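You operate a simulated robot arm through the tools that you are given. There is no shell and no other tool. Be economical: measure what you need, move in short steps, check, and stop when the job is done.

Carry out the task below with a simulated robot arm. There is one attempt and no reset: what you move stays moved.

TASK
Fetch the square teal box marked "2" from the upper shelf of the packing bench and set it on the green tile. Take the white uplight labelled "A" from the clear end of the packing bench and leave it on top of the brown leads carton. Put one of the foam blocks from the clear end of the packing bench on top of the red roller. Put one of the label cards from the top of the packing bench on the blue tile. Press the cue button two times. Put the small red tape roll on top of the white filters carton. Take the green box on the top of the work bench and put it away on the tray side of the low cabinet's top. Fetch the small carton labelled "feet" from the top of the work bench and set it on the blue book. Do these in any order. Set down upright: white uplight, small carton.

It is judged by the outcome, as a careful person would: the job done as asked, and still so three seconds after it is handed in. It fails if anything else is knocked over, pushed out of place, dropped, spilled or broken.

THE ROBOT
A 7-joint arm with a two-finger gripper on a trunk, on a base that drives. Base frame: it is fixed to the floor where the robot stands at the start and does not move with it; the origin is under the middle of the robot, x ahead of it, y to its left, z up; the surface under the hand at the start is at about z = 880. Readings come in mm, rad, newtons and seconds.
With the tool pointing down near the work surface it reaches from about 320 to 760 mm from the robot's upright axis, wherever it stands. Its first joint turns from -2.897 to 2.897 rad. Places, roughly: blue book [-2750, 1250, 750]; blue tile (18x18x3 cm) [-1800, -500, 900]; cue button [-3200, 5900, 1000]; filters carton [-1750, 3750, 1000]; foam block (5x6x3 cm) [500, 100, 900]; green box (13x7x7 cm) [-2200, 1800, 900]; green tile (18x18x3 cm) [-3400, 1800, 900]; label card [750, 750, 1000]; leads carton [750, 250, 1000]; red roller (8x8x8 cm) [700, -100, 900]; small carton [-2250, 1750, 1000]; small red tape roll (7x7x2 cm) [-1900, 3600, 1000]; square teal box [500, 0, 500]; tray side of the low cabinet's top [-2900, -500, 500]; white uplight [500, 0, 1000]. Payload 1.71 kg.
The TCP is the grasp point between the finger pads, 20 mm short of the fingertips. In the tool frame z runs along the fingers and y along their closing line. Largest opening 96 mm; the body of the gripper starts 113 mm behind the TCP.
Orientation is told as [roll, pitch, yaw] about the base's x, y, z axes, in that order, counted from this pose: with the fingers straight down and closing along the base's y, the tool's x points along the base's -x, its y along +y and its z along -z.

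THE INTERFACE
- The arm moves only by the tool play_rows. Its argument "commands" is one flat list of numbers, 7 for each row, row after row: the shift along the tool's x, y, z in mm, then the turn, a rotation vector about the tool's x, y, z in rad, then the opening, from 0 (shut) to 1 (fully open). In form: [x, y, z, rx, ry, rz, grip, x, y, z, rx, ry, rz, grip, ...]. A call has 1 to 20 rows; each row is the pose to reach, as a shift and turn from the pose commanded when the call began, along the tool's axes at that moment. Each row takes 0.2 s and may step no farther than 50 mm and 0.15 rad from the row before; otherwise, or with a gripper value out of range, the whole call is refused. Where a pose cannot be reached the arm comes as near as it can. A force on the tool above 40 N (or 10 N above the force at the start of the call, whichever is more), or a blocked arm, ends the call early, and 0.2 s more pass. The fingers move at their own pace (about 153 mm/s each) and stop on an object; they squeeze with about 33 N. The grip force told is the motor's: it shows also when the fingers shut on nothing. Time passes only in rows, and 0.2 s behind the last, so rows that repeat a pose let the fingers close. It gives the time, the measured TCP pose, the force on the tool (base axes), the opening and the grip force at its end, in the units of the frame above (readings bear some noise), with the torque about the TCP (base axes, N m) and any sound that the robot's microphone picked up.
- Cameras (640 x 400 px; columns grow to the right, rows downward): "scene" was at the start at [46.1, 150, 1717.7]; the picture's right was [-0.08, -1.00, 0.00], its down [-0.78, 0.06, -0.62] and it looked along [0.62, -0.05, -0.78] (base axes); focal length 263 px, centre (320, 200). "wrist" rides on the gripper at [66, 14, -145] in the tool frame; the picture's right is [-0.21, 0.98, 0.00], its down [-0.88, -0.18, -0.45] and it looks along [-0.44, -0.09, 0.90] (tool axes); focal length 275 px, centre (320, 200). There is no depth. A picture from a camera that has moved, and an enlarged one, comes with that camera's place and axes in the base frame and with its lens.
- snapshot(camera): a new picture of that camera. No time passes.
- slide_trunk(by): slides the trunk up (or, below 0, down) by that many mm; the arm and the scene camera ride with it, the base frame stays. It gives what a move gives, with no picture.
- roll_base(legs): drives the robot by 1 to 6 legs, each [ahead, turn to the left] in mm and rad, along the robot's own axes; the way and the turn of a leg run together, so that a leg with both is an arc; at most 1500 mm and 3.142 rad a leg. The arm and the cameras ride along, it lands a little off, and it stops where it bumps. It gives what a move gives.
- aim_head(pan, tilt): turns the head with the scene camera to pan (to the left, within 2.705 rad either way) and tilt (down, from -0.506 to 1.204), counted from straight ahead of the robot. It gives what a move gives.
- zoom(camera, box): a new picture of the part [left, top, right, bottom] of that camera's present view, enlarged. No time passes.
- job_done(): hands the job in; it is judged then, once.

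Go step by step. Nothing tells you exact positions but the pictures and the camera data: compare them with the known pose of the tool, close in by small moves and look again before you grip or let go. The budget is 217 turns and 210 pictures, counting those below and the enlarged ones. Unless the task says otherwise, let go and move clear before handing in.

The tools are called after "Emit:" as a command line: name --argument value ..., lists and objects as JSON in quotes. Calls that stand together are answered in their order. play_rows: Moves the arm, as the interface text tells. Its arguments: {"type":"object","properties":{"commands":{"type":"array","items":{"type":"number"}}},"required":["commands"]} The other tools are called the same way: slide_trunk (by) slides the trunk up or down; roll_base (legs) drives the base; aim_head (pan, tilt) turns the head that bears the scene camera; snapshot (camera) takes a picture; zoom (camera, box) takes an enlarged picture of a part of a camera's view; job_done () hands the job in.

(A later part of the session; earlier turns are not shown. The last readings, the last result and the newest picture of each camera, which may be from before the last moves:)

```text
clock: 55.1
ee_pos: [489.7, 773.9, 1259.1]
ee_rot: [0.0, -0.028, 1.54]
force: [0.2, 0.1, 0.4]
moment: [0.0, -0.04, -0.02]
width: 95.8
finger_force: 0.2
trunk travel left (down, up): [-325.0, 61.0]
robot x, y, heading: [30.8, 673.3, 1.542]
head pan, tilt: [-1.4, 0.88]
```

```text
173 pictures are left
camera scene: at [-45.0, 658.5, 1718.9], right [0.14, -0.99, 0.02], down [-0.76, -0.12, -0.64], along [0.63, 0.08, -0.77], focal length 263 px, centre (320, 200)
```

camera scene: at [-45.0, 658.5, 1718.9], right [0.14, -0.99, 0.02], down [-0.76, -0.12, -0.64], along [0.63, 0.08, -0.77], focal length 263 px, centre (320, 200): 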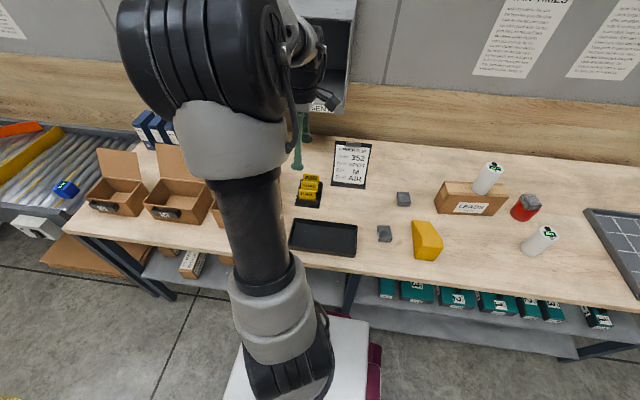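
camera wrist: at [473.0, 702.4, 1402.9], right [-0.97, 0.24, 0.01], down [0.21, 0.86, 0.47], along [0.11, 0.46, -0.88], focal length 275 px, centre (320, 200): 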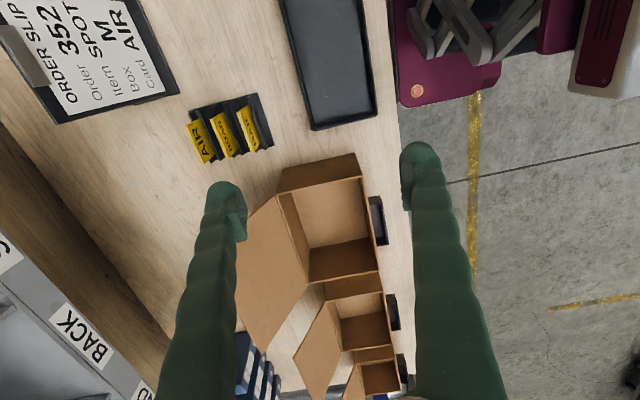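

Emit:
zoom --camera "wrist" --box '[150, 80, 310, 180]'

Emit:
zoom --camera "scene" --box '[270, 155, 350, 205]'

```text
4.00 times, centred on (230, 130) of wrist
camera zoom: at [473.0, 702.4, 1402.9], right [-0.97, 0.24, 0.01], down [0.21, 0.86, 0.47], along [0.11, 0.46, -0.88], focal length 1101 px, centre (680, 480)
```

zoom: 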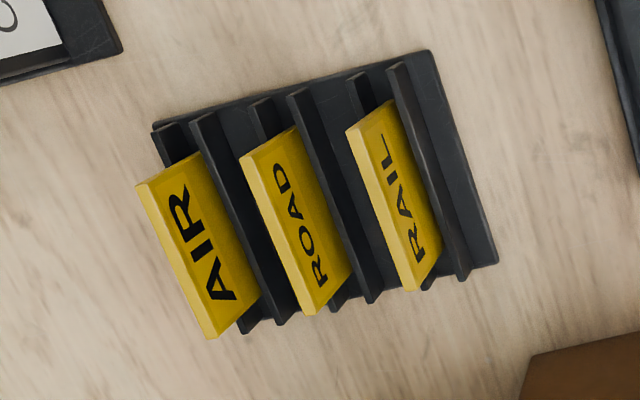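

```text
8.00 times, centred on (310, 180) of scene
camera zoom: at [-45.0, 658.5, 1718.9], right [0.14, -0.99, 0.02], down [-0.76, -0.12, -0.64], along [0.63, 0.08, -0.77], focal length 2108 px, centre (400, 360)
```

zoom: 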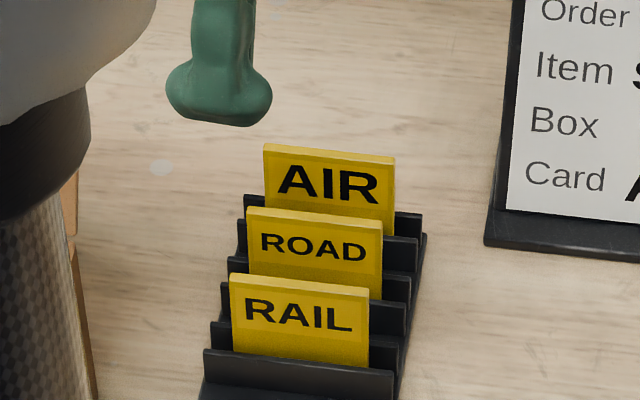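

The three cards stand along y at x≈616 (RAIL), 660 and 706, tops near z=962. I'll take RAIL, the front one, moving above it with a partly closed gripper.

Emit:
play_rows --commands '[-4, -31, 30, -0.014, 0, -0.015, 0.5, -9, -63, 60, -0.028, 0, -0.03, 0.42, -13, -94, 95, -0.028, 0, -0.03, 0.42, -18, -125, 130, -0.028, 0, -0.03, 0.42, -18, -125, 175, -0.028, 0, -0.03, 0.42, -18, -125, 220, -0.028, 0, -0.03, 0.42, -18, -125, 250, -0.028, 0, -0.03, 0.42, -18, -125, 250, -0.028, 0, -0.03, 0.42]'

Emit:
snapshot --camera "wrist"

Emit:
zoom --camera "scene" --box '[260, 145, 356, 205]'

```text
clock: 56.9
ee_pos: [615.7, 796.4, 1010.2]
ee_rot: [0.027, -0.03, 1.569]
force: [-0.5, 0.3, 0.3]
moment: [0.03, -0.01, 0.03]
width: 40.4
finger_force: 0.1
trunk travel left (down, up): [-325.0, 61.0]
robot x, y, heading: [35.3, 672.7, 1.542]
head pan, tilt: [-1.4, 0.88]
```

```text
170 pictures are left
camera wrist: at [605.8, 724.7, 1154.9], right [-0.98, 0.21, 0.03], down [0.2, 0.86, 0.47], along [0.07, 0.46, -0.88], focal length 275 px, centre (320, 200)
```

wrist: 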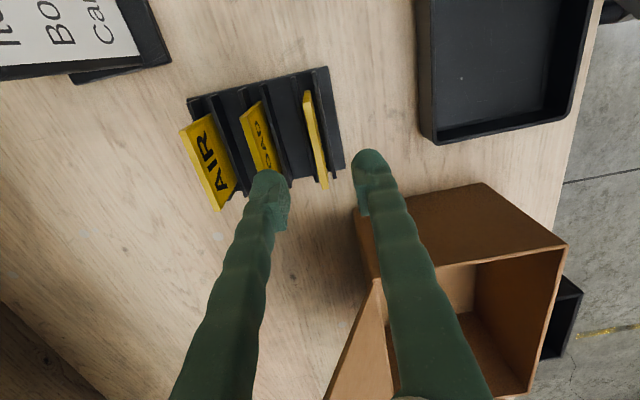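

```text
6.67 times, centred on (308, 175) of scene
camera zoom: at [-44.5, 657.4, 1718.9], right [0.14, -0.99, 0.02], down [-0.76, -0.12, -0.64], along [0.63, 0.08, -0.77], focal length 1756 px, centre (400, 367)
```

zoom: 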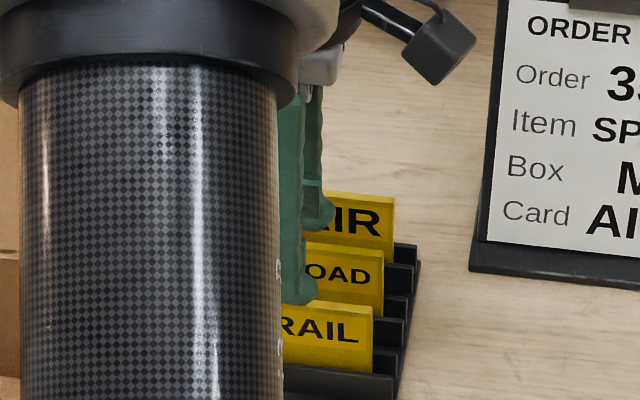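

RAIL's top spans y 745–815 at x≈614. I'll straighten the tilt, move 16 mm toward −y and descend onto it.

Emit:
play_rows --commands '[16, 1, 5, 0.027, 0.028, 0, 0.42, 17, 1, 25, 0.027, 0.028, 0, 0.42, 17, 1, 40, 0.027, 0.028, 0, 0.42, 17, 1, 40, 0.027, 0.028, 0, 0.42]'

Emit:
snapshot --camera "wrist"

```text
clock: 57.9
ee_pos: [613.4, 779.7, 971.4]
ee_rot: [0.0, -0.002, 1.568]
force: [0.3, 0.3, 0.0]
moment: [-0.02, 0.01, 0.0]
width: 40.3
finger_force: 0.1
trunk travel left (down, up): [-325.0, 61.0]
robot x, y, heading: [34.6, 674.4, 1.54]
head pan, tilt: [-1.4, 0.88]
```

```text
168 pictures are left
camera wrist: at [599.2, 713.3, 1117.4], right [-0.98, 0.21, 0.0], down [0.19, 0.88, 0.45], along [0.09, 0.44, -0.89], focal length 275 px, centre (320, 200)
```

wrist: 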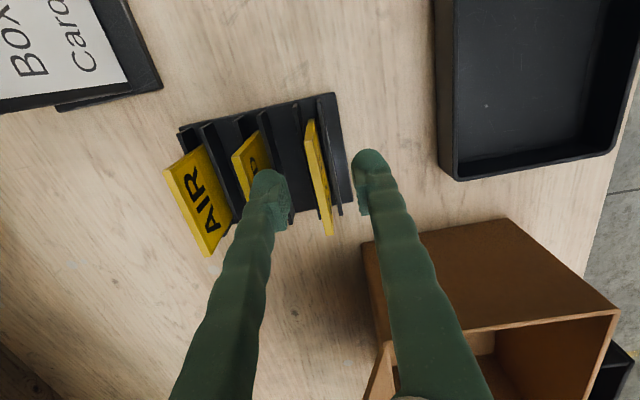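

The card is centred between the fingers with clearance to ROAD. Descending 17 mm and gripping.

Emit:
play_rows --commands '[4, 0, 9, 0, 0, 0, 0.42, 4, 0, 18, 0, 0, 0, 0.42, 4, 0, 18, 0, 0, 0, 0, 4, 0, 18, 0, 0, 0, 0, 4, 0, 18, 0, 0, 0, 0]'

Emit:
snapshot --camera "wrist"

```text
clock: 59.1
ee_pos: [614.8, 777.6, 953.6]
ee_rot: [0.0, -0.002, 1.57]
force: [0.1, -0.6, -0.2]
moment: [-0.02, -0.01, -0.02]
width: 6.0
finger_force: 32.9
trunk travel left (down, up): [-325.0, 61.0]
robot x, y, heading: [32.5, 674.6, 1.539]
head pan, tilt: [-1.4, 0.88]
```

```text
167 pictures are left
camera wrist: at [599.6, 709.8, 1099.0], right [-0.98, 0.21, 0.0], down [0.19, 0.88, 0.45], along [0.09, 0.44, -0.89], focal length 275 px, centre (320, 200)
```

wrist: 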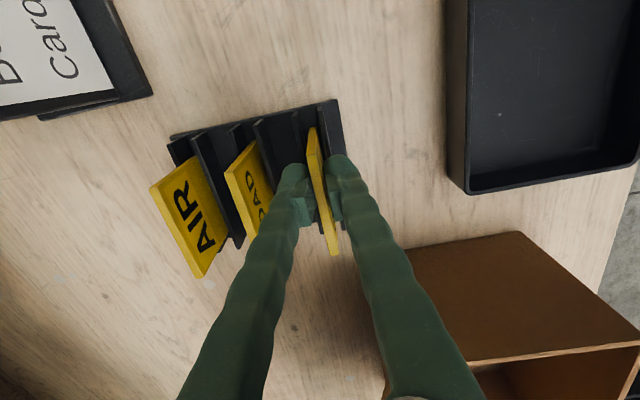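

Gripped at 6 mm. Lifting slowly straight up.

Emit:
play_rows --commands '[0, 0, -5, 0, 0, 0, 0, 0, 0, -15, 0, 0, 0, 0, 0, 0, -30, 0, 0, 0, 0, 0, 0, -50, 0, 0, 0, 0, 0, 0, -80, 0, 0, 0, 0, 0, 0, -120, 0, 0, 0, 0]'

Emit:
snapshot --camera "wrist"

Emit:
snapshot --camera "scene"

```text
clock: 60.5
ee_pos: [613.4, 774.5, 1076.7]
ee_rot: [-0.001, -0.001, 1.569]
force: [-0.2, -0.4, 0.5]
moment: [0.0, 0.0, 0.01]
width: 6.3
finger_force: 32.8
trunk travel left (down, up): [-325.0, 61.0]
robot x, y, heading: [36.9, 675.5, 1.541]
head pan, tilt: [-1.4, 0.88]
```

```text
166 pictures are left
camera wrist: at [599.3, 707.2, 1221.7], right [-0.98, 0.21, 0.0], down [0.19, 0.88, 0.45], along [0.09, 0.44, -0.89], focal length 275 px, centre (320, 200)
```

wrist: 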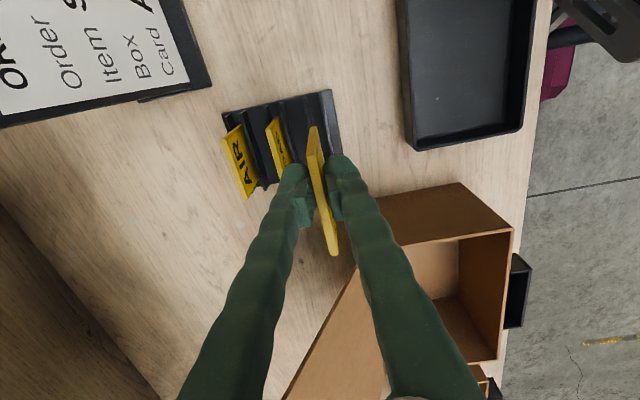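

```text
165 pictures are left
camera scene: at [-45.3, 657.3, 1718.9], right [0.14, -0.99, 0.02], down [-0.76, -0.12, -0.64], along [0.63, 0.08, -0.77], focal length 263 px, centre (320, 200)
```

scene: 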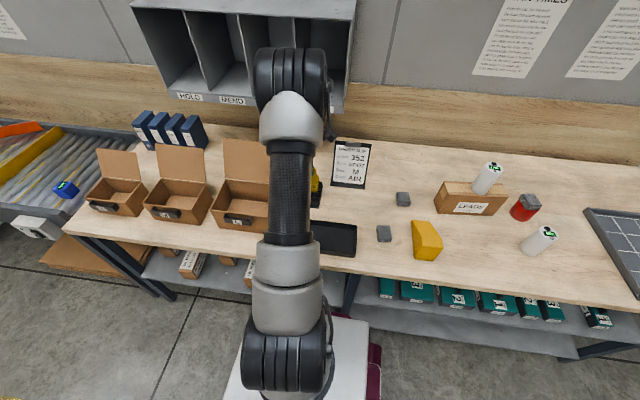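

The card is out cleanly. I'll raise and tuck the arm in front of the robot along the same arc, then drive back out of the bench.

Emit:
play_rows --commands '[0, 18, -46, 0, 0, 0, 0, 0, 36, -92, 0, 0, 0, 0, 0, 54, -138, 0, 0, 0, 0, 0, 74, -183, 0, 0, 0, 0, 0, 122, -183, 0, 0, 0, 0, -41, 144, -183, 0, 0, 0, 0, -82, 166, -183, 0, 0, 0, 0, -124, 188, -183, 0, 0, 0, 0, -154, 213, -183, 0, 0, 0, 0, -184, 238, -183, 0, 0, 0, 0, -214, 263, -183, 0, 0, 0, 0, -244, 289, -183, 0, 0, 0, 0, -264, 323, -183, 0, 0, 0, 0, -283, 357, -183, 0, 0, 0, 0, -303, 391, -183, 0, 0, 0, 0, -322, 424, -183, 0, 0, 0, 0, -322, 471, -183, 0, 0, 0, 0, -321, 518, -183, 0, 0, 0, 0, -321, 566, -183, 0, 0, 0, 0]'

Emit:
roll_base --legs '[[0, -0.17], [-1100, 0], [0, 2.668], [828, 0], [0, -0.9]]'

Emit:
aim_head --pan 0 --tilt 0.5

Emit:
snapshot --camera "scene"

```text
clock: 64.5
ee_pos: [44.3, 1101.0, 1256.1]
ee_rot: [-0.001, -0.002, 1.569]
force: [-0.1, 0.3, 0.7]
moment: [-0.01, 0.02, -0.01]
width: 5.9
finger_force: 32.2
trunk travel left (down, up): [-325.0, 61.0]
robot x, y, heading: [33.2, 675.8, 1.539]
head pan, tilt: [-1.4, 0.88]
```

```text
clock: 86.0
ee_pos: [-1069.9, -1127.8, 1257.1]
ee_rot: [-0.001, -0.002, -3.036]
force: [1.0, -0.4, -0.2]
moment: [-0.01, -0.02, 0.03]
width: 6.1
finger_force: 32.6
trunk travel left (down, up): [-325.0, 61.0]
robot x, y, heading: [-646.3, -1096.3, -3.067]
head pan, tilt: [-1.4, 0.88]
```

```text
clock: 87.5
ee_pos: [-1050.2, -1127.4, 1262.4]
ee_rot: [0.001, -0.018, -3.035]
force: [-0.7, 0.0, -0.1]
moment: [-0.02, 0.02, -0.03]
width: 6.0
finger_force: 32.7
trunk travel left (down, up): [-325.0, 61.0]
robot x, y, heading: [-642.8, -1097.0, -3.065]
head pan, tilt: [0.0, 0.499]
```

```text
164 pictures are left
camera scene: at [-689.3, -1254.2, 1749.8], right [-0.07, 1.0, 0.0], down [0.49, 0.04, -0.87], along [-0.87, -0.07, -0.49], focal length 263 px, centre (320, 200)
```

scene: 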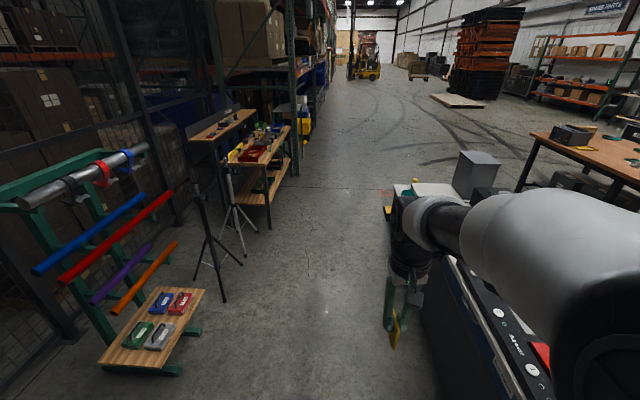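

The aisle on the −y side of the white unit is clear. I'll drive along it to face the blue tile.

Emit:
roll_base --legs '[[0, -0.0765], [1135, 0], [0, -1.571]]'

Emit:
aim_head --pan 0 --tilt 0.9

Emit:
snapshot --camera "scene"

Emit:
snapshot --camera "wrist"

```text
clock: 98.7
ee_pos: [-1785.0, -683.9, 1262.9]
ee_rot: [0.0, -0.019, 1.62]
force: [0.1, 0.5, -0.3]
moment: [-0.01, 0.01, -0.03]
width: 6.4
finger_force: 33.1
trunk travel left (down, up): [-325.0, 61.0]
robot x, y, heading: [-1783.8, -1093.0, 1.59]
head pan, tilt: [0.0, 0.499]
```

```text
clock: 99.6
ee_pos: [-1784.8, -704.5, 1270.4]
ee_rot: [-0.002, -0.034, 1.62]
force: [1.0, 0.8, 0.0]
moment: [0.06, -0.01, -0.01]
width: 6.1
finger_force: 32.4
trunk travel left (down, up): [-325.0, 61.0]
robot x, y, heading: [-1784.5, -1098.2, 1.591]
head pan, tilt: [0.0, 0.901]
```

```text
163 pictures are left
camera scene: at [-1936.9, -1053.8, 1716.4], right [1.0, 0.02, 0.0], down [0.02, -0.79, -0.61], along [-0.01, 0.61, -0.79], focal length 263 px, centre (320, 200)
```

scene: 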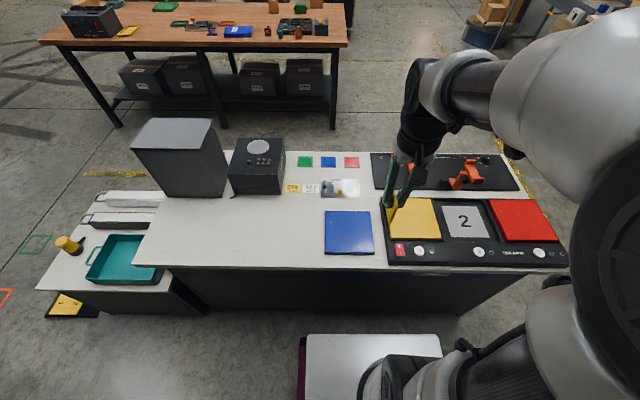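

```text
162 pictures are left
camera wrist: at [-1795.1, -777.6, 1412.6], right [-0.99, 0.16, 0.01], down [0.14, 0.87, 0.48], along [0.07, 0.47, -0.88], focal length 275 px, centre (320, 200)
```

wrist: 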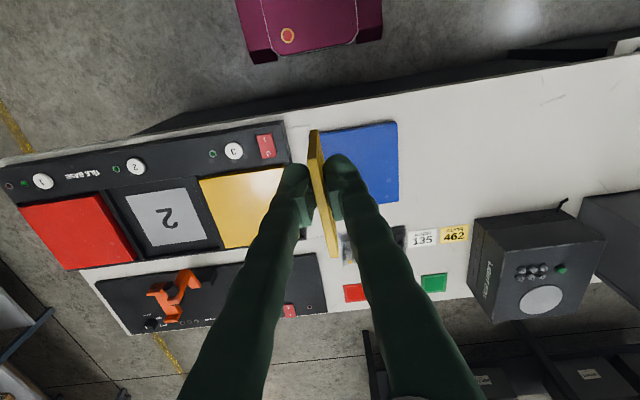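

The blue tile is at about (-1840,-565), to the arm's left. I'll zoom to judge its thickness.

Emit:
zoom --camera "scene" --box '[300, 190, 400, 270]'

Emit:
zoom --camera "wrist" --box '[280, 100, 440, 220]'

```text
5.00 times, centred on (350, 230) of scene
camera zoom: at [-1936.9, -1053.8, 1716.4], right [1.0, 0.02, 0.0], down [0.02, -0.79, -0.61], along [-0.01, 0.61, -0.79], focal length 1317 px, centre (170, 50)
```

zoom: 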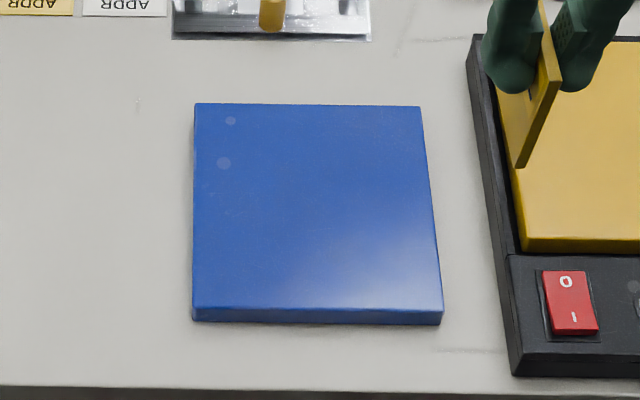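

```text
3.33 times, centred on (360, 160) of wrist
camera zoom: at [-1795.1, -777.6, 1412.6], right [-0.99, 0.16, 0.01], down [0.14, 0.87, 0.48], along [0.07, 0.47, -0.88], focal length 918 px, centre (187, 333)
```

zoom: 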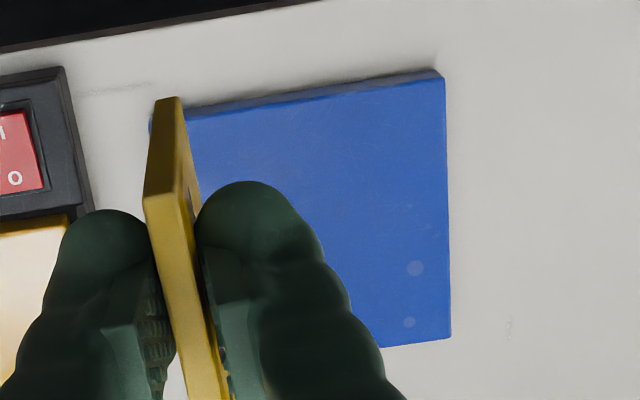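

Tile centre is about (-1838,-543), top z≈870–890. I'll turn the card crosswise and come over the tile, then tilt it to lay it down nearly flat.

Emit:
play_rows --commands '[-13.6, 4.6, 12, 0, 0, -0.148, 0, -27.2, 9.2, 24, 0, 0, -0.296, 0, -40.8, 13.8, 36, 0, 0, -0.444, 0, -54.4, 18.4, 48, 0, 0, -0.592, 0, -68, 23, 60, 0, 0, -0.74, 0, -81.6, 27.6, 72, 0, 0, -0.888, 0, -95.2, 32.2, 84, 0, 0, -1.036, 0, -108.8, 36.8, 96, 0, 0, -1.184, 0, -122.4, 41.4, 108, 0, 0, -1.332, 0, -136, 46, 120, 0, 0, -1.48, 0, -136, 46, 120, 0, 0, -1.53, 0]'

Emit:
snapshot --camera "scene"

```text
clock: 102.0
ee_pos: [-1838.0, -566.6, 1154.4]
ee_rot: [-0.033, 0.0, -3.13]
force: [-0.2, -0.6, -0.2]
moment: [-0.02, -0.01, -0.03]
width: 6.0
finger_force: 32.9
trunk travel left (down, up): [-325.0, 61.0]
robot x, y, heading: [-1781.3, -1094.8, 1.591]
head pan, tilt: [0.0, 0.901]
```

```text
159 pictures are left
camera scene: at [-1937.0, -1051.1, 1716.3], right [1.0, 0.02, 0.0], down [0.02, -0.79, -0.61], along [-0.01, 0.61, -0.79], focal length 263 px, centre (320, 200)
```

scene: 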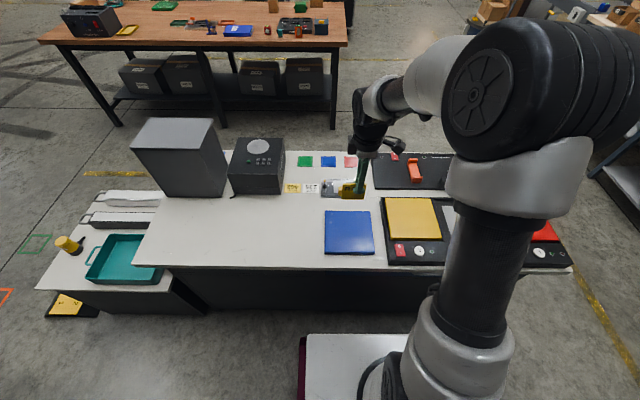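

Now tilting the tool 1 rad forward while lowering to about z=1010.

Emit:
play_rows --commands '[0, 0, 20, 0.14, 0, 0, 0, 0, 0, 40, 0.28, 0, 0, 0, 0, 0, 60, 0.42, 0, 0, 0, 0, 0, 80, 0.56, 0, 0, 0, 0, 0, 100, 0.7, 0, 0, 0, 0, 0, 120, 0.84, 0, 0, 0, 0, 0, 140, 0.98, 0, 0, 0, 0, 0, 145, 1.08, 0, 0, 0, 0, 0, 145, 1.08, 0, 0, 0]'

Emit:
snapshot --camera "scene"

Emit:
snapshot --camera "wrist"

```text
clock: 104.0
ee_pos: [-1836.6, -558.8, 1009.2]
ee_rot: [-1.113, 0.0, -3.133]
force: [0.6, -0.3, 0.0]
moment: [0.0, 0.01, 0.0]
width: 5.9
finger_force: 33.0
trunk travel left (down, up): [-325.0, 61.0]
robot x, y, heading: [-1782.4, -1093.8, 1.587]
head pan, tilt: [0.0, 0.901]
```

```text
158 pictures are left
camera scene: at [-1936.5, -1050.6, 1716.4], right [1.0, 0.02, 0.0], down [0.01, -0.79, -0.61], along [-0.01, 0.61, -0.79], focal length 263 px, centre (320, 200)
```

scene: 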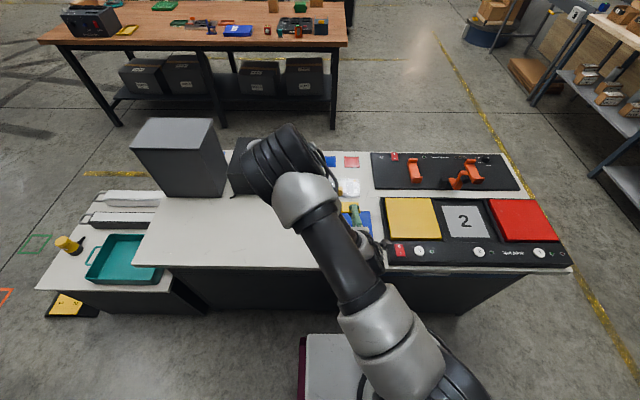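

```text
157 pictures are left
camera wrist: at [-1770.1, -696.1, 1062.2], right [-0.2, -0.43, -0.88], down [-0.87, -0.33, 0.36], along [-0.44, 0.84, -0.31], focal length 275 px, centre (320, 200)
```

wrist: 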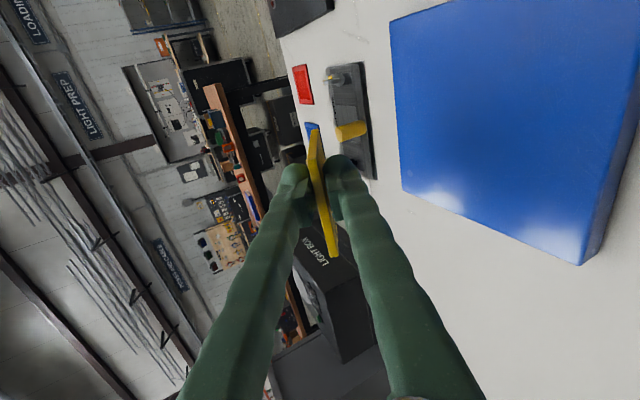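

The posture is good with the card leaning forward. Lowering 85 mm straight down.

Emit:
play_rows --commands '[0, 27, 13, 0, 0, 0, 0, 0, 54, 26.5, 0, 0, 0, 0, 0, 76, 37.6, 0, 0, 0, 0, 0, 76, 37.6, 0, 0, 0, 0]'

Emit:
snapshot --camera "wrist"

Emit:
zoom --camera "scene" --box '[300, 170, 420, 270]'

```text
clock: 105.0
ee_pos: [-1838.9, -557.1, 922.3]
ee_rot: [-1.113, 0.0, -3.131]
force: [-0.3, -0.1, 0.2]
moment: [-0.02, 0.02, -0.01]
width: 5.9
finger_force: 32.1
trunk travel left (down, up): [-325.0, 61.0]
robot x, y, heading: [-1782.3, -1091.4, 1.59]
head pan, tilt: [0.0, 0.901]
```

```text
156 pictures are left
camera wrist: at [-1772.7, -694.2, 974.8], right [-0.2, -0.43, -0.88], down [-0.87, -0.33, 0.36], along [-0.44, 0.84, -0.31], focal length 275 px, centre (320, 200)
```

wrist: 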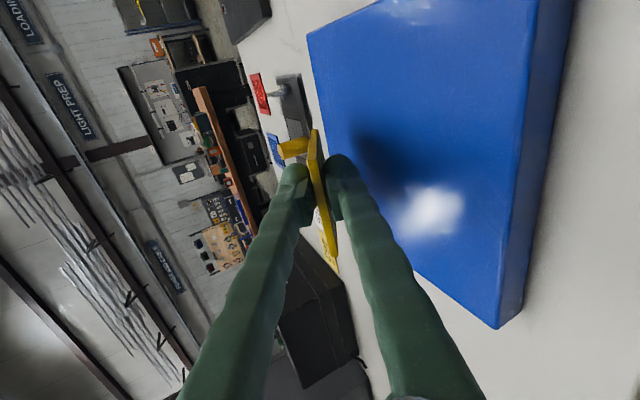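

```text
4.00 times, centred on (360, 220) of scene
camera zoom: at [-1936.9, -1050.6, 1716.3], right [1.0, 0.02, 0.0], down [0.01, -0.79, -0.61], along [-0.01, 0.61, -0.79], focal length 1054 px, centre (160, 120)
```

zoom: 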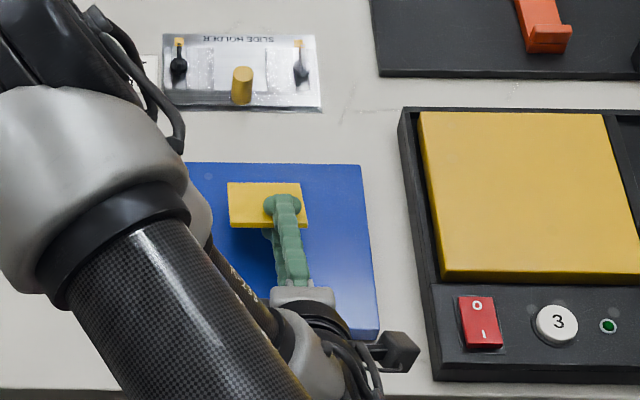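

I'll shift the card 20 mm back toward the tile centre and keep lowering.

Emit:
play_rows --commands '[0, 8.8, -17.9, 0, 0, 0, 0, 0, 16, -14.4, 0, 0, 0, 0, 0, 22.3, -11.3, 0, 0, 0, 0, 0, 22.3, -11.3, 0, 0, 0, 0]'

Emit:
play_rows --commands '[0, 3, 1.3, 0, 0, 0, 0, 0, 6, 2.7, 0, 0, 0, 0]'

Emit:
snapshot --camera "wrist"

```text
clock: 106.0
ee_pos: [-1840.1, -578.0, 907.3]
ee_rot: [-1.114, 0.001, -3.131]
force: [0.0, 0.1, -1.0]
moment: [0.01, -0.02, -0.01]
width: 6.1
finger_force: 32.7
trunk travel left (down, up): [-325.0, 61.0]
robot x, y, heading: [-1781.9, -1094.5, 1.588]
head pan, tilt: [0.0, 0.901]
```

```text
clock: 106.6
ee_pos: [-1839.0, -579.0, 903.3]
ee_rot: [-1.113, 0.0, -3.132]
force: [0.3, -0.4, -0.2]
moment: [0.01, -0.01, 0.03]
width: 6.1
finger_force: 32.4
trunk travel left (down, up): [-325.0, 61.0]
robot x, y, heading: [-1779.5, -1091.8, 1.592]
head pan, tilt: [0.0, 0.901]
```

```text
154 pictures are left
camera wrist: at [-1771.3, -716.3, 954.1], right [-0.2, -0.43, -0.88], down [-0.87, -0.33, 0.36], along [-0.44, 0.84, -0.31], focal length 275 px, centre (320, 200)
```

wrist: 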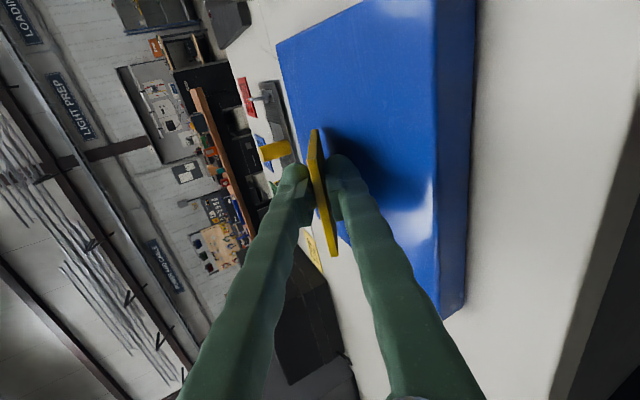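

Emit:
play_rows --commands '[0, 4, 1.8, 0, 0, 0, 0, 0, 7, 3.2, 0, 0, 0, 0]'

Emit:
zoom --camera "scene" --box '[320, 190, 400, 260]'

```text
clock: 107.2
ee_pos: [-1837.8, -579.3, 894.5]
ee_rot: [-1.114, -0.001, -3.13]
force: [-0.2, -0.2, 1.6]
moment: [0.05, 0.0, -0.01]
width: 5.8
finger_force: 33.2
trunk travel left (down, up): [-325.0, 61.0]
robot x, y, heading: [-1781.7, -1090.2, 1.59]
head pan, tilt: [0.0, 0.901]
```

```text
5.71 times, centred on (360, 225) of scene
camera zoom: at [-1937.0, -1050.5, 1716.3], right [1.0, 0.02, 0.0], down [0.02, -0.79, -0.61], along [-0.01, 0.61, -0.79], focal length 1505 px, centre (91, 57)
```

zoom: 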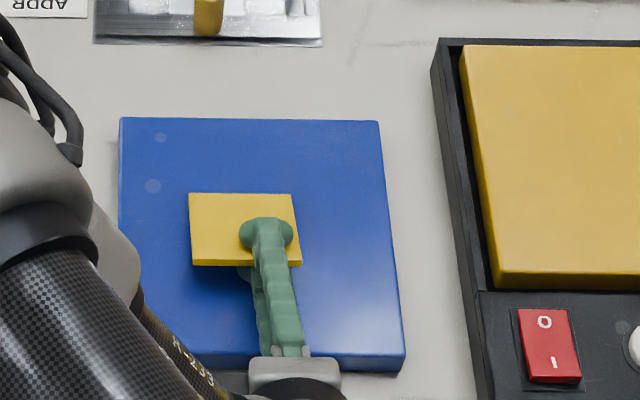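

Contact is felt. I'll open just a little and draw the fingers back horizontally so the card settles flat.

Emit:
play_rows --commands '[0, 0, 0, 0, 0, 0, 0.13, 0, -2, -1, 0, 0, 0, 0.16, 0, -2, -1, 0, 0, 0, 0.16, 0, 2, -10, 0, 0, 0, 0.16, 0, 6, -19, 0, 0, 0, 0.16, 0, 11, -28, 0, 0, 0, 0.16, 0, 15, -37, 0, 0, 0, 0.16, 0, 20, -46, 0, 0, 0, 0.16]'

Emit:
snapshot --camera "wrist"

Emit:
zoom --camera "scene" --box '[320, 190, 400, 260]'

```text
clock: 109.0
ee_pos: [-1836.9, -630.4, 897.9]
ee_rot: [-1.114, 0.0, -3.132]
force: [0.3, 0.7, 0.0]
moment: [-0.03, -0.04, 0.0]
width: 15.3
finger_force: 0.0
trunk travel left (down, up): [-325.0, 61.0]
robot x, y, heading: [-1780.1, -1090.1, 1.589]
head pan, tilt: [0.0, 0.901]
```

```text
152 pictures are left
camera wrist: at [-1770.8, -767.0, 949.4], right [-0.2, -0.43, -0.88], down [-0.87, -0.33, 0.36], along [-0.44, 0.84, -0.31], focal length 275 px, centre (320, 200)
```

wrist: 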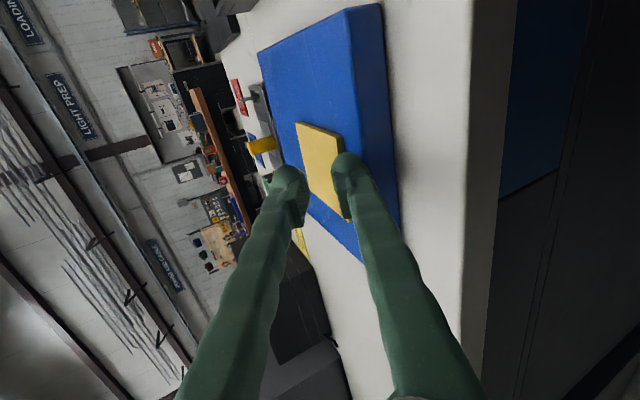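

```text
5.71 times, centred on (360, 225) of scene
camera zoom: at [-1937.0, -1050.5, 1716.2], right [1.0, 0.02, 0.0], down [0.02, -0.79, -0.61], along [-0.01, 0.61, -0.79], focal length 1505 px, centre (91, 57)
```

zoom: 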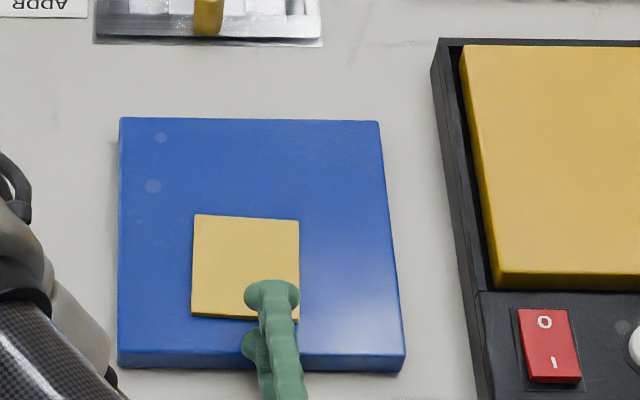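

The card lies on the tile. Drawing back further, then raising and returning the tool upright.

Emit:
play_rows --commands '[0, 9, -18, 0, 0, 0, 0.16, 0, 16, -36, 0, 0, 0, 0.16, 0, 18, -60, 0, 0, 0, 0.16, 0, -2, -100, 0, 0, 0, 0.16, 0, -47, -122, 0, 0, 0, 0.16, 0, -92, -144, 0, 0, 0, 0.16, 0, -137, -166, 0, 0, 0, 0.16, 0, -182, -188, 0, 0, 0, 0.16]'

Emit:
zoom --camera "scene" --box '[300, 190, 400, 260]'

```text
clock: 110.8
ee_pos: [-1927.6, -582.9, 1136.0]
ee_rot: [-1.116, 0.003, -3.129]
force: [-0.3, 0.7, 3.3]
moment: [-0.36, 0.0, -0.07]
width: 15.4
finger_force: 0.1
out of reach, approached as far as the arm can: row 3, 4, 5, 6, 7, 8
trunk travel left (down, up): [-325.0, 61.0]
robot x, y, heading: [-1784.7, -1093.8, 1.587]
head pan, tilt: [0.0, 0.901]
```

```text
5.71 times, centred on (350, 225) of scene
camera zoom: at [-1934.0, -1050.8, 1716.8], right [1.0, 0.02, 0.0], down [0.01, -0.79, -0.61], along [-0.01, 0.61, -0.79], focal length 1505 px, centre (149, 57)
```

zoom: 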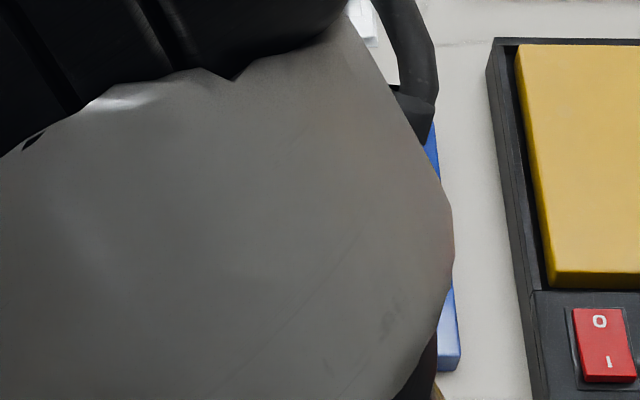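

The arm hit a reach limit and drifted sideways, so I'll look before moving again.

Emit:
snapshot --camera "scene"

Emit:
snapshot --camera "wrist"

```text
149 pictures are left
camera scene: at [-1934.0, -1050.8, 1716.8], right [1.0, 0.02, 0.0], down [0.01, -0.79, -0.61], along [-0.01, 0.61, -0.79], focal length 263 px, centre (320, 200)
```

scene: 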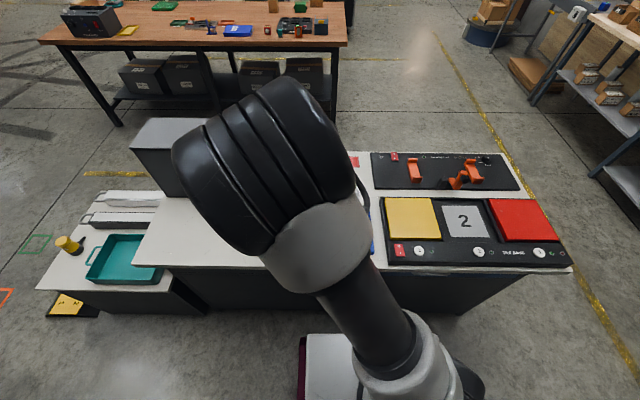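

```text
148 pictures are left
camera wrist: at [-1860.1, -719.4, 1187.7], right [-0.2, -0.43, -0.88], down [-0.87, -0.33, 0.36], along [-0.44, 0.84, -0.31], focal length 275 px, centre (320, 200)
```

wrist: 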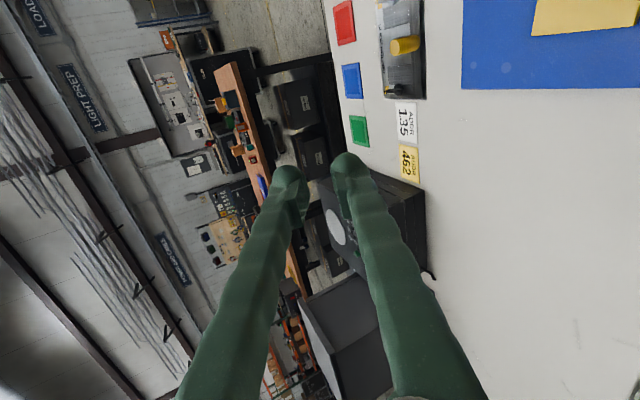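

The card is safe on the tile. I'll unwind the tilt while moving forward and up, back to a pointing-down posture.

Emit:
play_rows --commands '[0, -18, 9, -0.14, 0, 0, 0.16, 0, -37, 18, -0.28, 0, 0, 0.16, 0, -55, 27, -0.42, 0, 0, 0.16, 0, -74, 36, -0.56, 0, 0, 0.16, 0, -92, 46, -0.7, 0, 0, 0.16, 0, -110, 55, -0.84, 0, 0, 0.5, 0, -129, 64, -0.98, 0, 0, 0.8, 0, -147, 73, -1.1, 0, 0, 1, 0, -147, 73, -1.1, 0, 0, 1]'

Emit:
snapshot --camera "scene"

```text
clock: 112.8
ee_pos: [-1926.7, -459.1, 1236.1]
ee_rot: [-0.013, -0.002, -3.131]
force: [0.4, -0.2, 0.5]
moment: [0.04, -0.01, 0.05]
width: 96.1
finger_force: 0.1
trunk travel left (down, up): [-325.0, 61.0]
robot x, y, heading: [-1781.9, -1094.4, 1.597]
head pan, tilt: [0.0, 0.901]
```

```text
147 pictures are left
camera scene: at [-1937.0, -1052.0, 1716.3], right [1.0, 0.02, 0.0], down [0.02, -0.79, -0.61], along [-0.01, 0.61, -0.79], focal length 263 px, centre (320, 200)
```

scene: 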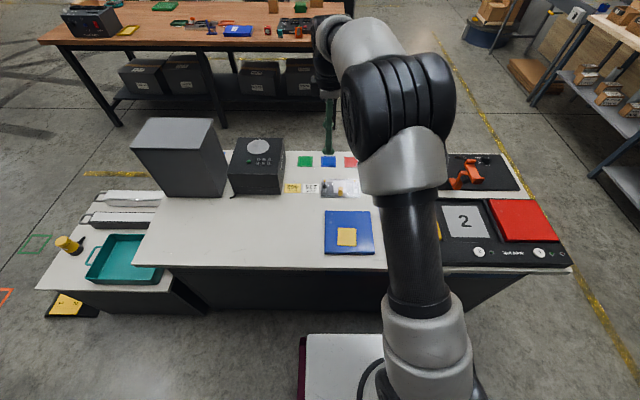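

The card is done. Next is the teal box "2", so I'll tuck the arm to home and drive back to face the packing bench's shelf.

Emit:
play_rows --commands '[12, 21, -3, 0, 0, 0.14, 1, 25, 42, -6, 0, 0, 0.28, 1, 37, 63, -9, 0, 0, 0.42, 1, 50, 84, -12, 0, 0, 0.56, 1, 62, 105, -15, 0, 0, 0.7, 1, 75, 126, -18, 0, 0, 0.84, 1, 87, 147, -21, 0, 0, 0.98, 1, 100, 168, -24, 0, 0, 1.12, 1, 112, 189, -27, 0, 0, 1.26, 1, 125, 210, -30, 0, 0, 1.4, 1, 137, 231, -30, 0, 0, 1.53, 1]'

Emit:
roll_base --legs '[[0, -1.595], [1180, 0], [0, 1.286], [1244, 0], [0, -1.286]]'

Emit:
slide_trunk --by -300

Emit:
aim_head --pan 0 --tilt 0.75

Emit:
snapshot --camera "scene"

```text
clock: 115.2
ee_pos: [-1786.9, -689.1, 1257.9]
ee_rot: [0.001, -0.012, 1.619]
force: [0.5, 0.8, 0.0]
moment: [0.02, 0.0, -0.01]
width: 96.4
finger_force: 0.1
trunk travel left (down, up): [-325.0, 61.0]
robot x, y, heading: [-1780.7, -1093.5, 1.589]
head pan, tilt: [0.0, 0.901]
```

```text
clock: 140.0
ee_pos: [155.4, 93.2, 1258.5]
ee_rot: [-0.001, -0.013, 0.044]
force: [0.0, 0.3, -0.8]
moment: [0.04, -0.01, 0.02]
width: 95.9
finger_force: 0.2
trunk travel left (down, up): [-325.0, 61.0]
robot x, y, heading: [-252.3, 99.2, 0.01]
head pan, tilt: [0.0, 0.901]
```

```text
clock: 143.0
ee_pos: [135.5, 92.7, 963.9]
ee_rot: [0.0, -0.028, 0.044]
force: [0.6, 0.4, 1.0]
moment: [0.01, -0.04, 0.05]
width: 96.0
finger_force: 0.1
trunk travel left (down, up): [-25.0, 361.0]
robot x, y, heading: [-248.1, 98.2, 0.01]
head pan, tilt: [0.0, 0.901]
```

```text
clock: 143.7
ee_pos: [134.8, 93.2, 964.5]
ee_rot: [-0.001, -0.027, 0.045]
force: [-0.3, 0.3, -0.1]
moment: [-0.01, 0.02, -0.01]
width: 96.0
finger_force: 0.0
trunk travel left (down, up): [-25.0, 361.0]
robot x, y, heading: [-249.0, 91.8, 0.012]
head pan, tilt: [0.0, 0.75]
```

```text
146 pictures are left
camera scene: at [-203.6, 250.3, 1427.5], right [0.01, -1.0, 0.0], down [-0.69, -0.01, -0.72], along [0.72, 0.01, -0.69], focal length 263 px, centre (320, 200)
```

scene: 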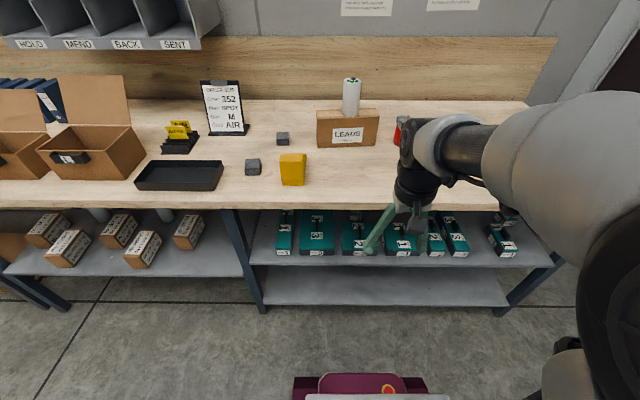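

Emit:
zoom --camera "scene" --box '[260, 195, 420, 275]'

Emit:
zoom --camera "scene" --box '[400, 195, 560, 275]'

```text
4.00 times, centred on (340, 235) of scene
camera zoom: at [-203.6, 250.3, 1427.5], right [0.01, -1.0, 0.0], down [-0.69, -0.01, -0.72], along [0.72, 0.01, -0.69], focal length 1054 px, centre (240, 60)
```

zoom: 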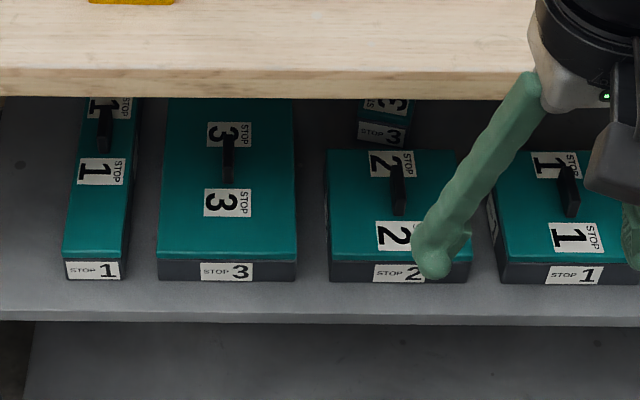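

```text
4.00 times, centred on (480, 235) of scene
camera zoom: at [-203.6, 250.3, 1427.5], right [0.01, -1.0, 0.0], down [-0.69, -0.01, -0.72], along [0.72, 0.01, -0.69], focal length 1054 px, centre (-320, 60)
```

zoom: 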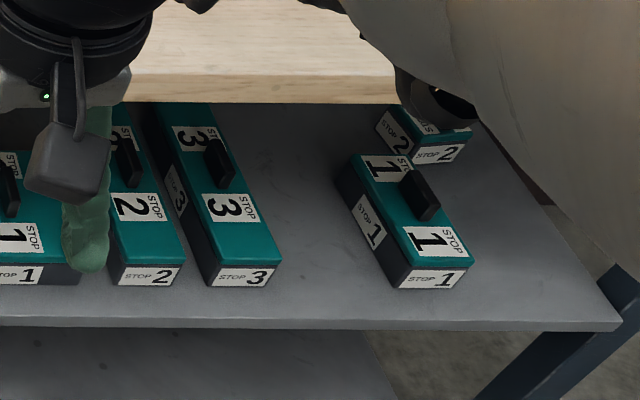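

The wanted square box "2" is third from the left at about (535,90), 150 mm wide with a black handle fin on top. I'll tilt the tool forward about 1 rad in front of the bench to approach under it.

Emit:
play_rows --commands '[-11, 0, 29, 0, -0.12, 0, 1, -22, -1, 58, 0, -0.24, 0, 1, -34, -1, 86, 0, -0.36, 0, 1, -45, -2, 115, 0, -0.48, 0, 1, -56, -2, 144, 0, -0.6, 0, 1, -67, -3, 172, 0, -0.72, 0, 1, -79, -3, 201, 0, -0.85, 0, 1, -90, -4, 230, 0, -0.97, 0, 1, -90, -4, 230, 0, -0.97, 0, 1]'

Emit:
snapshot --camera "wrist"

Emit:
snapshot --camera "scene"

```text
clock: 145.7
ee_pos: [270.5, 90.9, 728.0]
ee_rot: [-0.002, -0.999, 0.045]
force: [0.2, 0.2, -0.3]
moment: [-0.03, -0.03, 0.01]
width: 96.0
finger_force: 0.1
out of reach, approached as far as the arm can: row 5, 6, 7, 8, 9
trunk travel left (down, up): [-25.0, 361.0]
robot x, y, heading: [-244.9, 94.2, 0.014]
head pan, tilt: [0.0, 0.75]
```

```text
143 pictures are left
camera wrist: at [112.2, 96.9, 752.0], right [0.07, 0.98, 0.17], down [0.11, -0.18, 0.98], along [0.99, -0.05, -0.12], focal length 275 px, centre (320, 200)
```

wrist: 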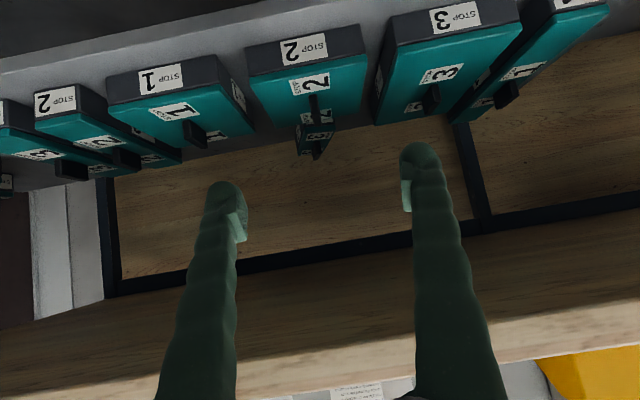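

```text
142 pictures are left
camera scene: at [-202.9, 250.0, 1427.6], right [0.01, -1.0, 0.0], down [-0.69, -0.01, -0.72], along [0.72, 0.01, -0.69], focal length 263 px, centre (320, 200)
```

scene: 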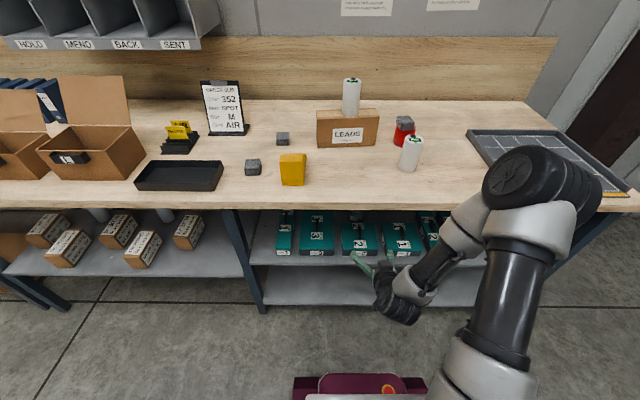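

Emit:
zoom --camera "wrist" --box '[240, 20, 380, 160]'

Emit:
zoom --camera "scene" --box '[320, 205, 400, 265]'

```text
2.86 times, centred on (310, 90) of wrist
camera zoom: at [112.2, 96.9, 752.0], right [0.07, 0.98, 0.17], down [0.11, -0.18, 0.98], along [0.99, -0.05, -0.12], focal length 786 px, centre (349, 514)
```

zoom: 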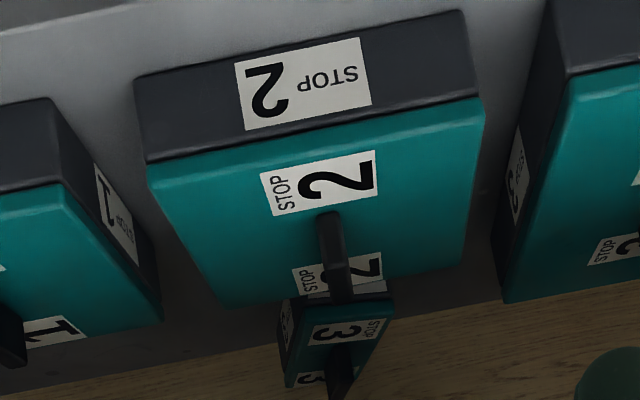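

```text
6.67 times, centred on (360, 235) of scene
camera zoom: at [-202.9, 250.0, 1427.6], right [0.01, -1.0, 0.0], down [-0.69, -0.01, -0.72], along [0.72, 0.01, -0.69], focal length 1756 px, centre (53, -33)
```

zoom: 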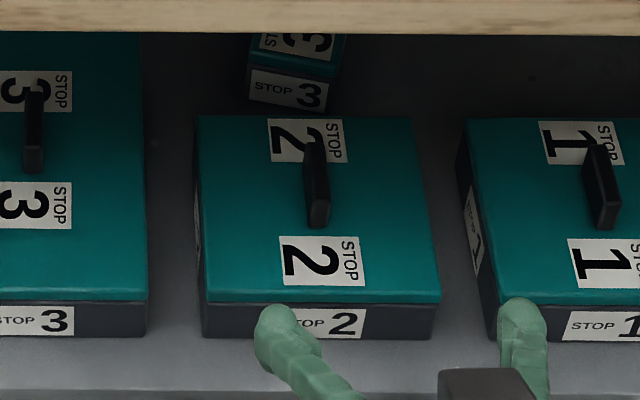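

Box "2": top z≈554, x 419–565, y 26–165; the handle fin is at x 478–525, y≈95, z 554–576. I'll move to just in front and above with about 70° tilt.

Emit:
play_rows --commands '[7.5, 0, 36, 0.008, -0.044, 0.005, 0.5, 15, -1, 72, 0.016, -0.088, 0.01, 0.5, 22, -1, 107, 0.024, -0.132, 0.015, 0.5, 30, -2, 143, 0.032, -0.176, 0.02, 0.5, 37, -2, 178, 0.038, -0.22, 0.024, 0.5, 37, -2, 178, 0.038, -0.22, 0.024, 0.5]'

Emit:
snapshot --camera "wrist"

Emit:
zoom --camera "scene" --box '[280, 180, 480, 305]'

```text
clock: 147.1
ee_pos: [398.1, 92.8, 600.1]
ee_rot: [0.012, -1.219, -0.013]
force: [0.8, 0.2, 0.6]
moment: [-0.02, -0.01, 0.02]
width: 48.0
finger_force: 0.1
trunk travel left (down, up): [-25.0, 361.0]
robot x, y, heading: [-249.8, 96.7, 0.009]
head pan, tilt: [0.0, 0.75]
```

```text
139 pictures are left
camera wrist: at [239.5, 106.0, 589.2], right [0.07, 0.98, 0.2], down [-0.12, -0.19, 0.98], along [0.99, -0.09, 0.1], focal length 275 px, centre (320, 200)
```

wrist: 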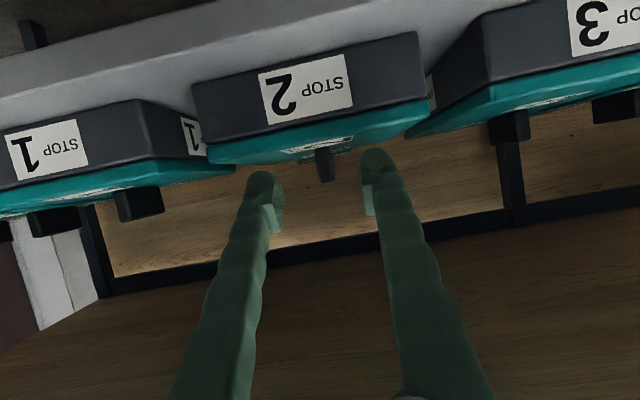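

```text
3.20 times, centred on (380, 242) of scene
camera zoom: at [-203.0, 250.4, 1427.5], right [0.01, -1.0, 0.0], down [-0.69, -0.01, -0.72], along [0.72, 0.01, -0.69], focal length 843 px, centre (128, 64)
```

zoom: 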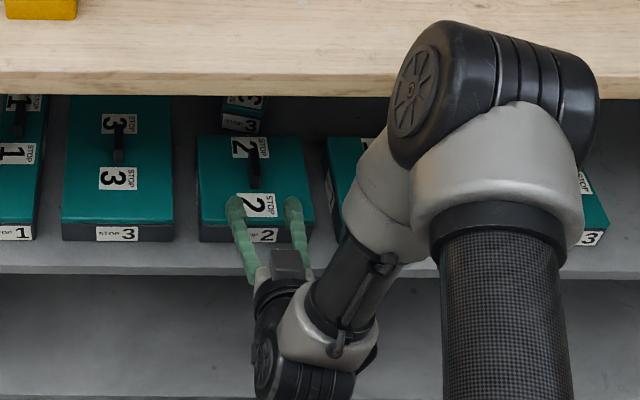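

The handle fin is centred between the fingers. I'll advance 95 mm at this height, then check.

Emit:
play_rows --commands '[-11, 0, 30, 0, 0, 0, 0.5, -22, 1, 60, 0, 0, 0, 0.5, -33, 1, 89, 0, 0, 0, 0.5, -33, 1, 89, 0, 0, 0, 0.5]'

Emit:
snapshot --camera "wrist"

Emit:
zoom --camera "scene" --box '[320, 200, 420, 265]'

```text
clock: 148.1
ee_pos: [494.8, 96.1, 602.2]
ee_rot: [0.013, -1.218, -0.012]
force: [0.2, 0.0, -0.2]
moment: [0.0, 0.02, 0.03]
width: 48.2
finger_force: 0.2
trunk travel left (down, up): [-25.0, 361.0]
robot x, y, heading: [-246.4, 91.7, 0.013]
head pan, tilt: [0.0, 0.75]
```

```text
137 pictures are left
camera wrist: at [335.7, 109.0, 591.5], right [0.07, 0.98, 0.2], down [-0.11, -0.19, 0.98], along [0.99, -0.09, 0.1], focal length 275 px, centre (320, 200)
```

wrist: 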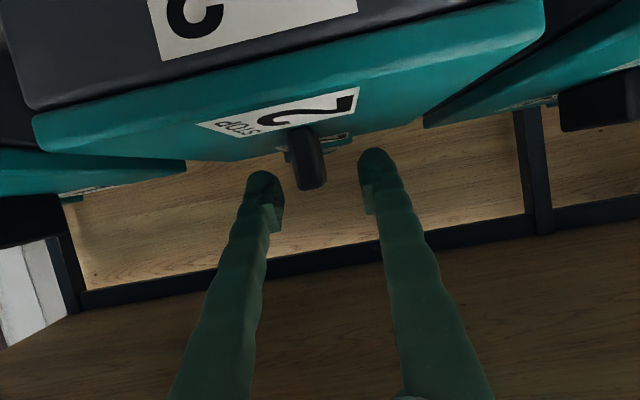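

```text
6.15 times, centred on (370, 232) of scene
camera zoom: at [-203.2, 250.4, 1427.5], right [0.01, -1.0, 0.0], down [-0.69, -0.01, -0.72], along [0.72, 0.01, -0.69], focal length 1621 px, centre (12, 0)
```

zoom: 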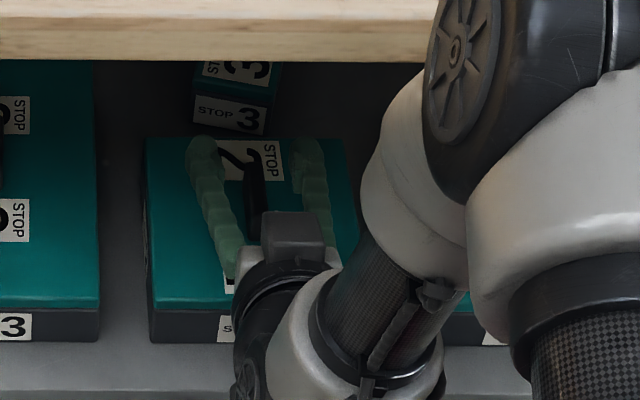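

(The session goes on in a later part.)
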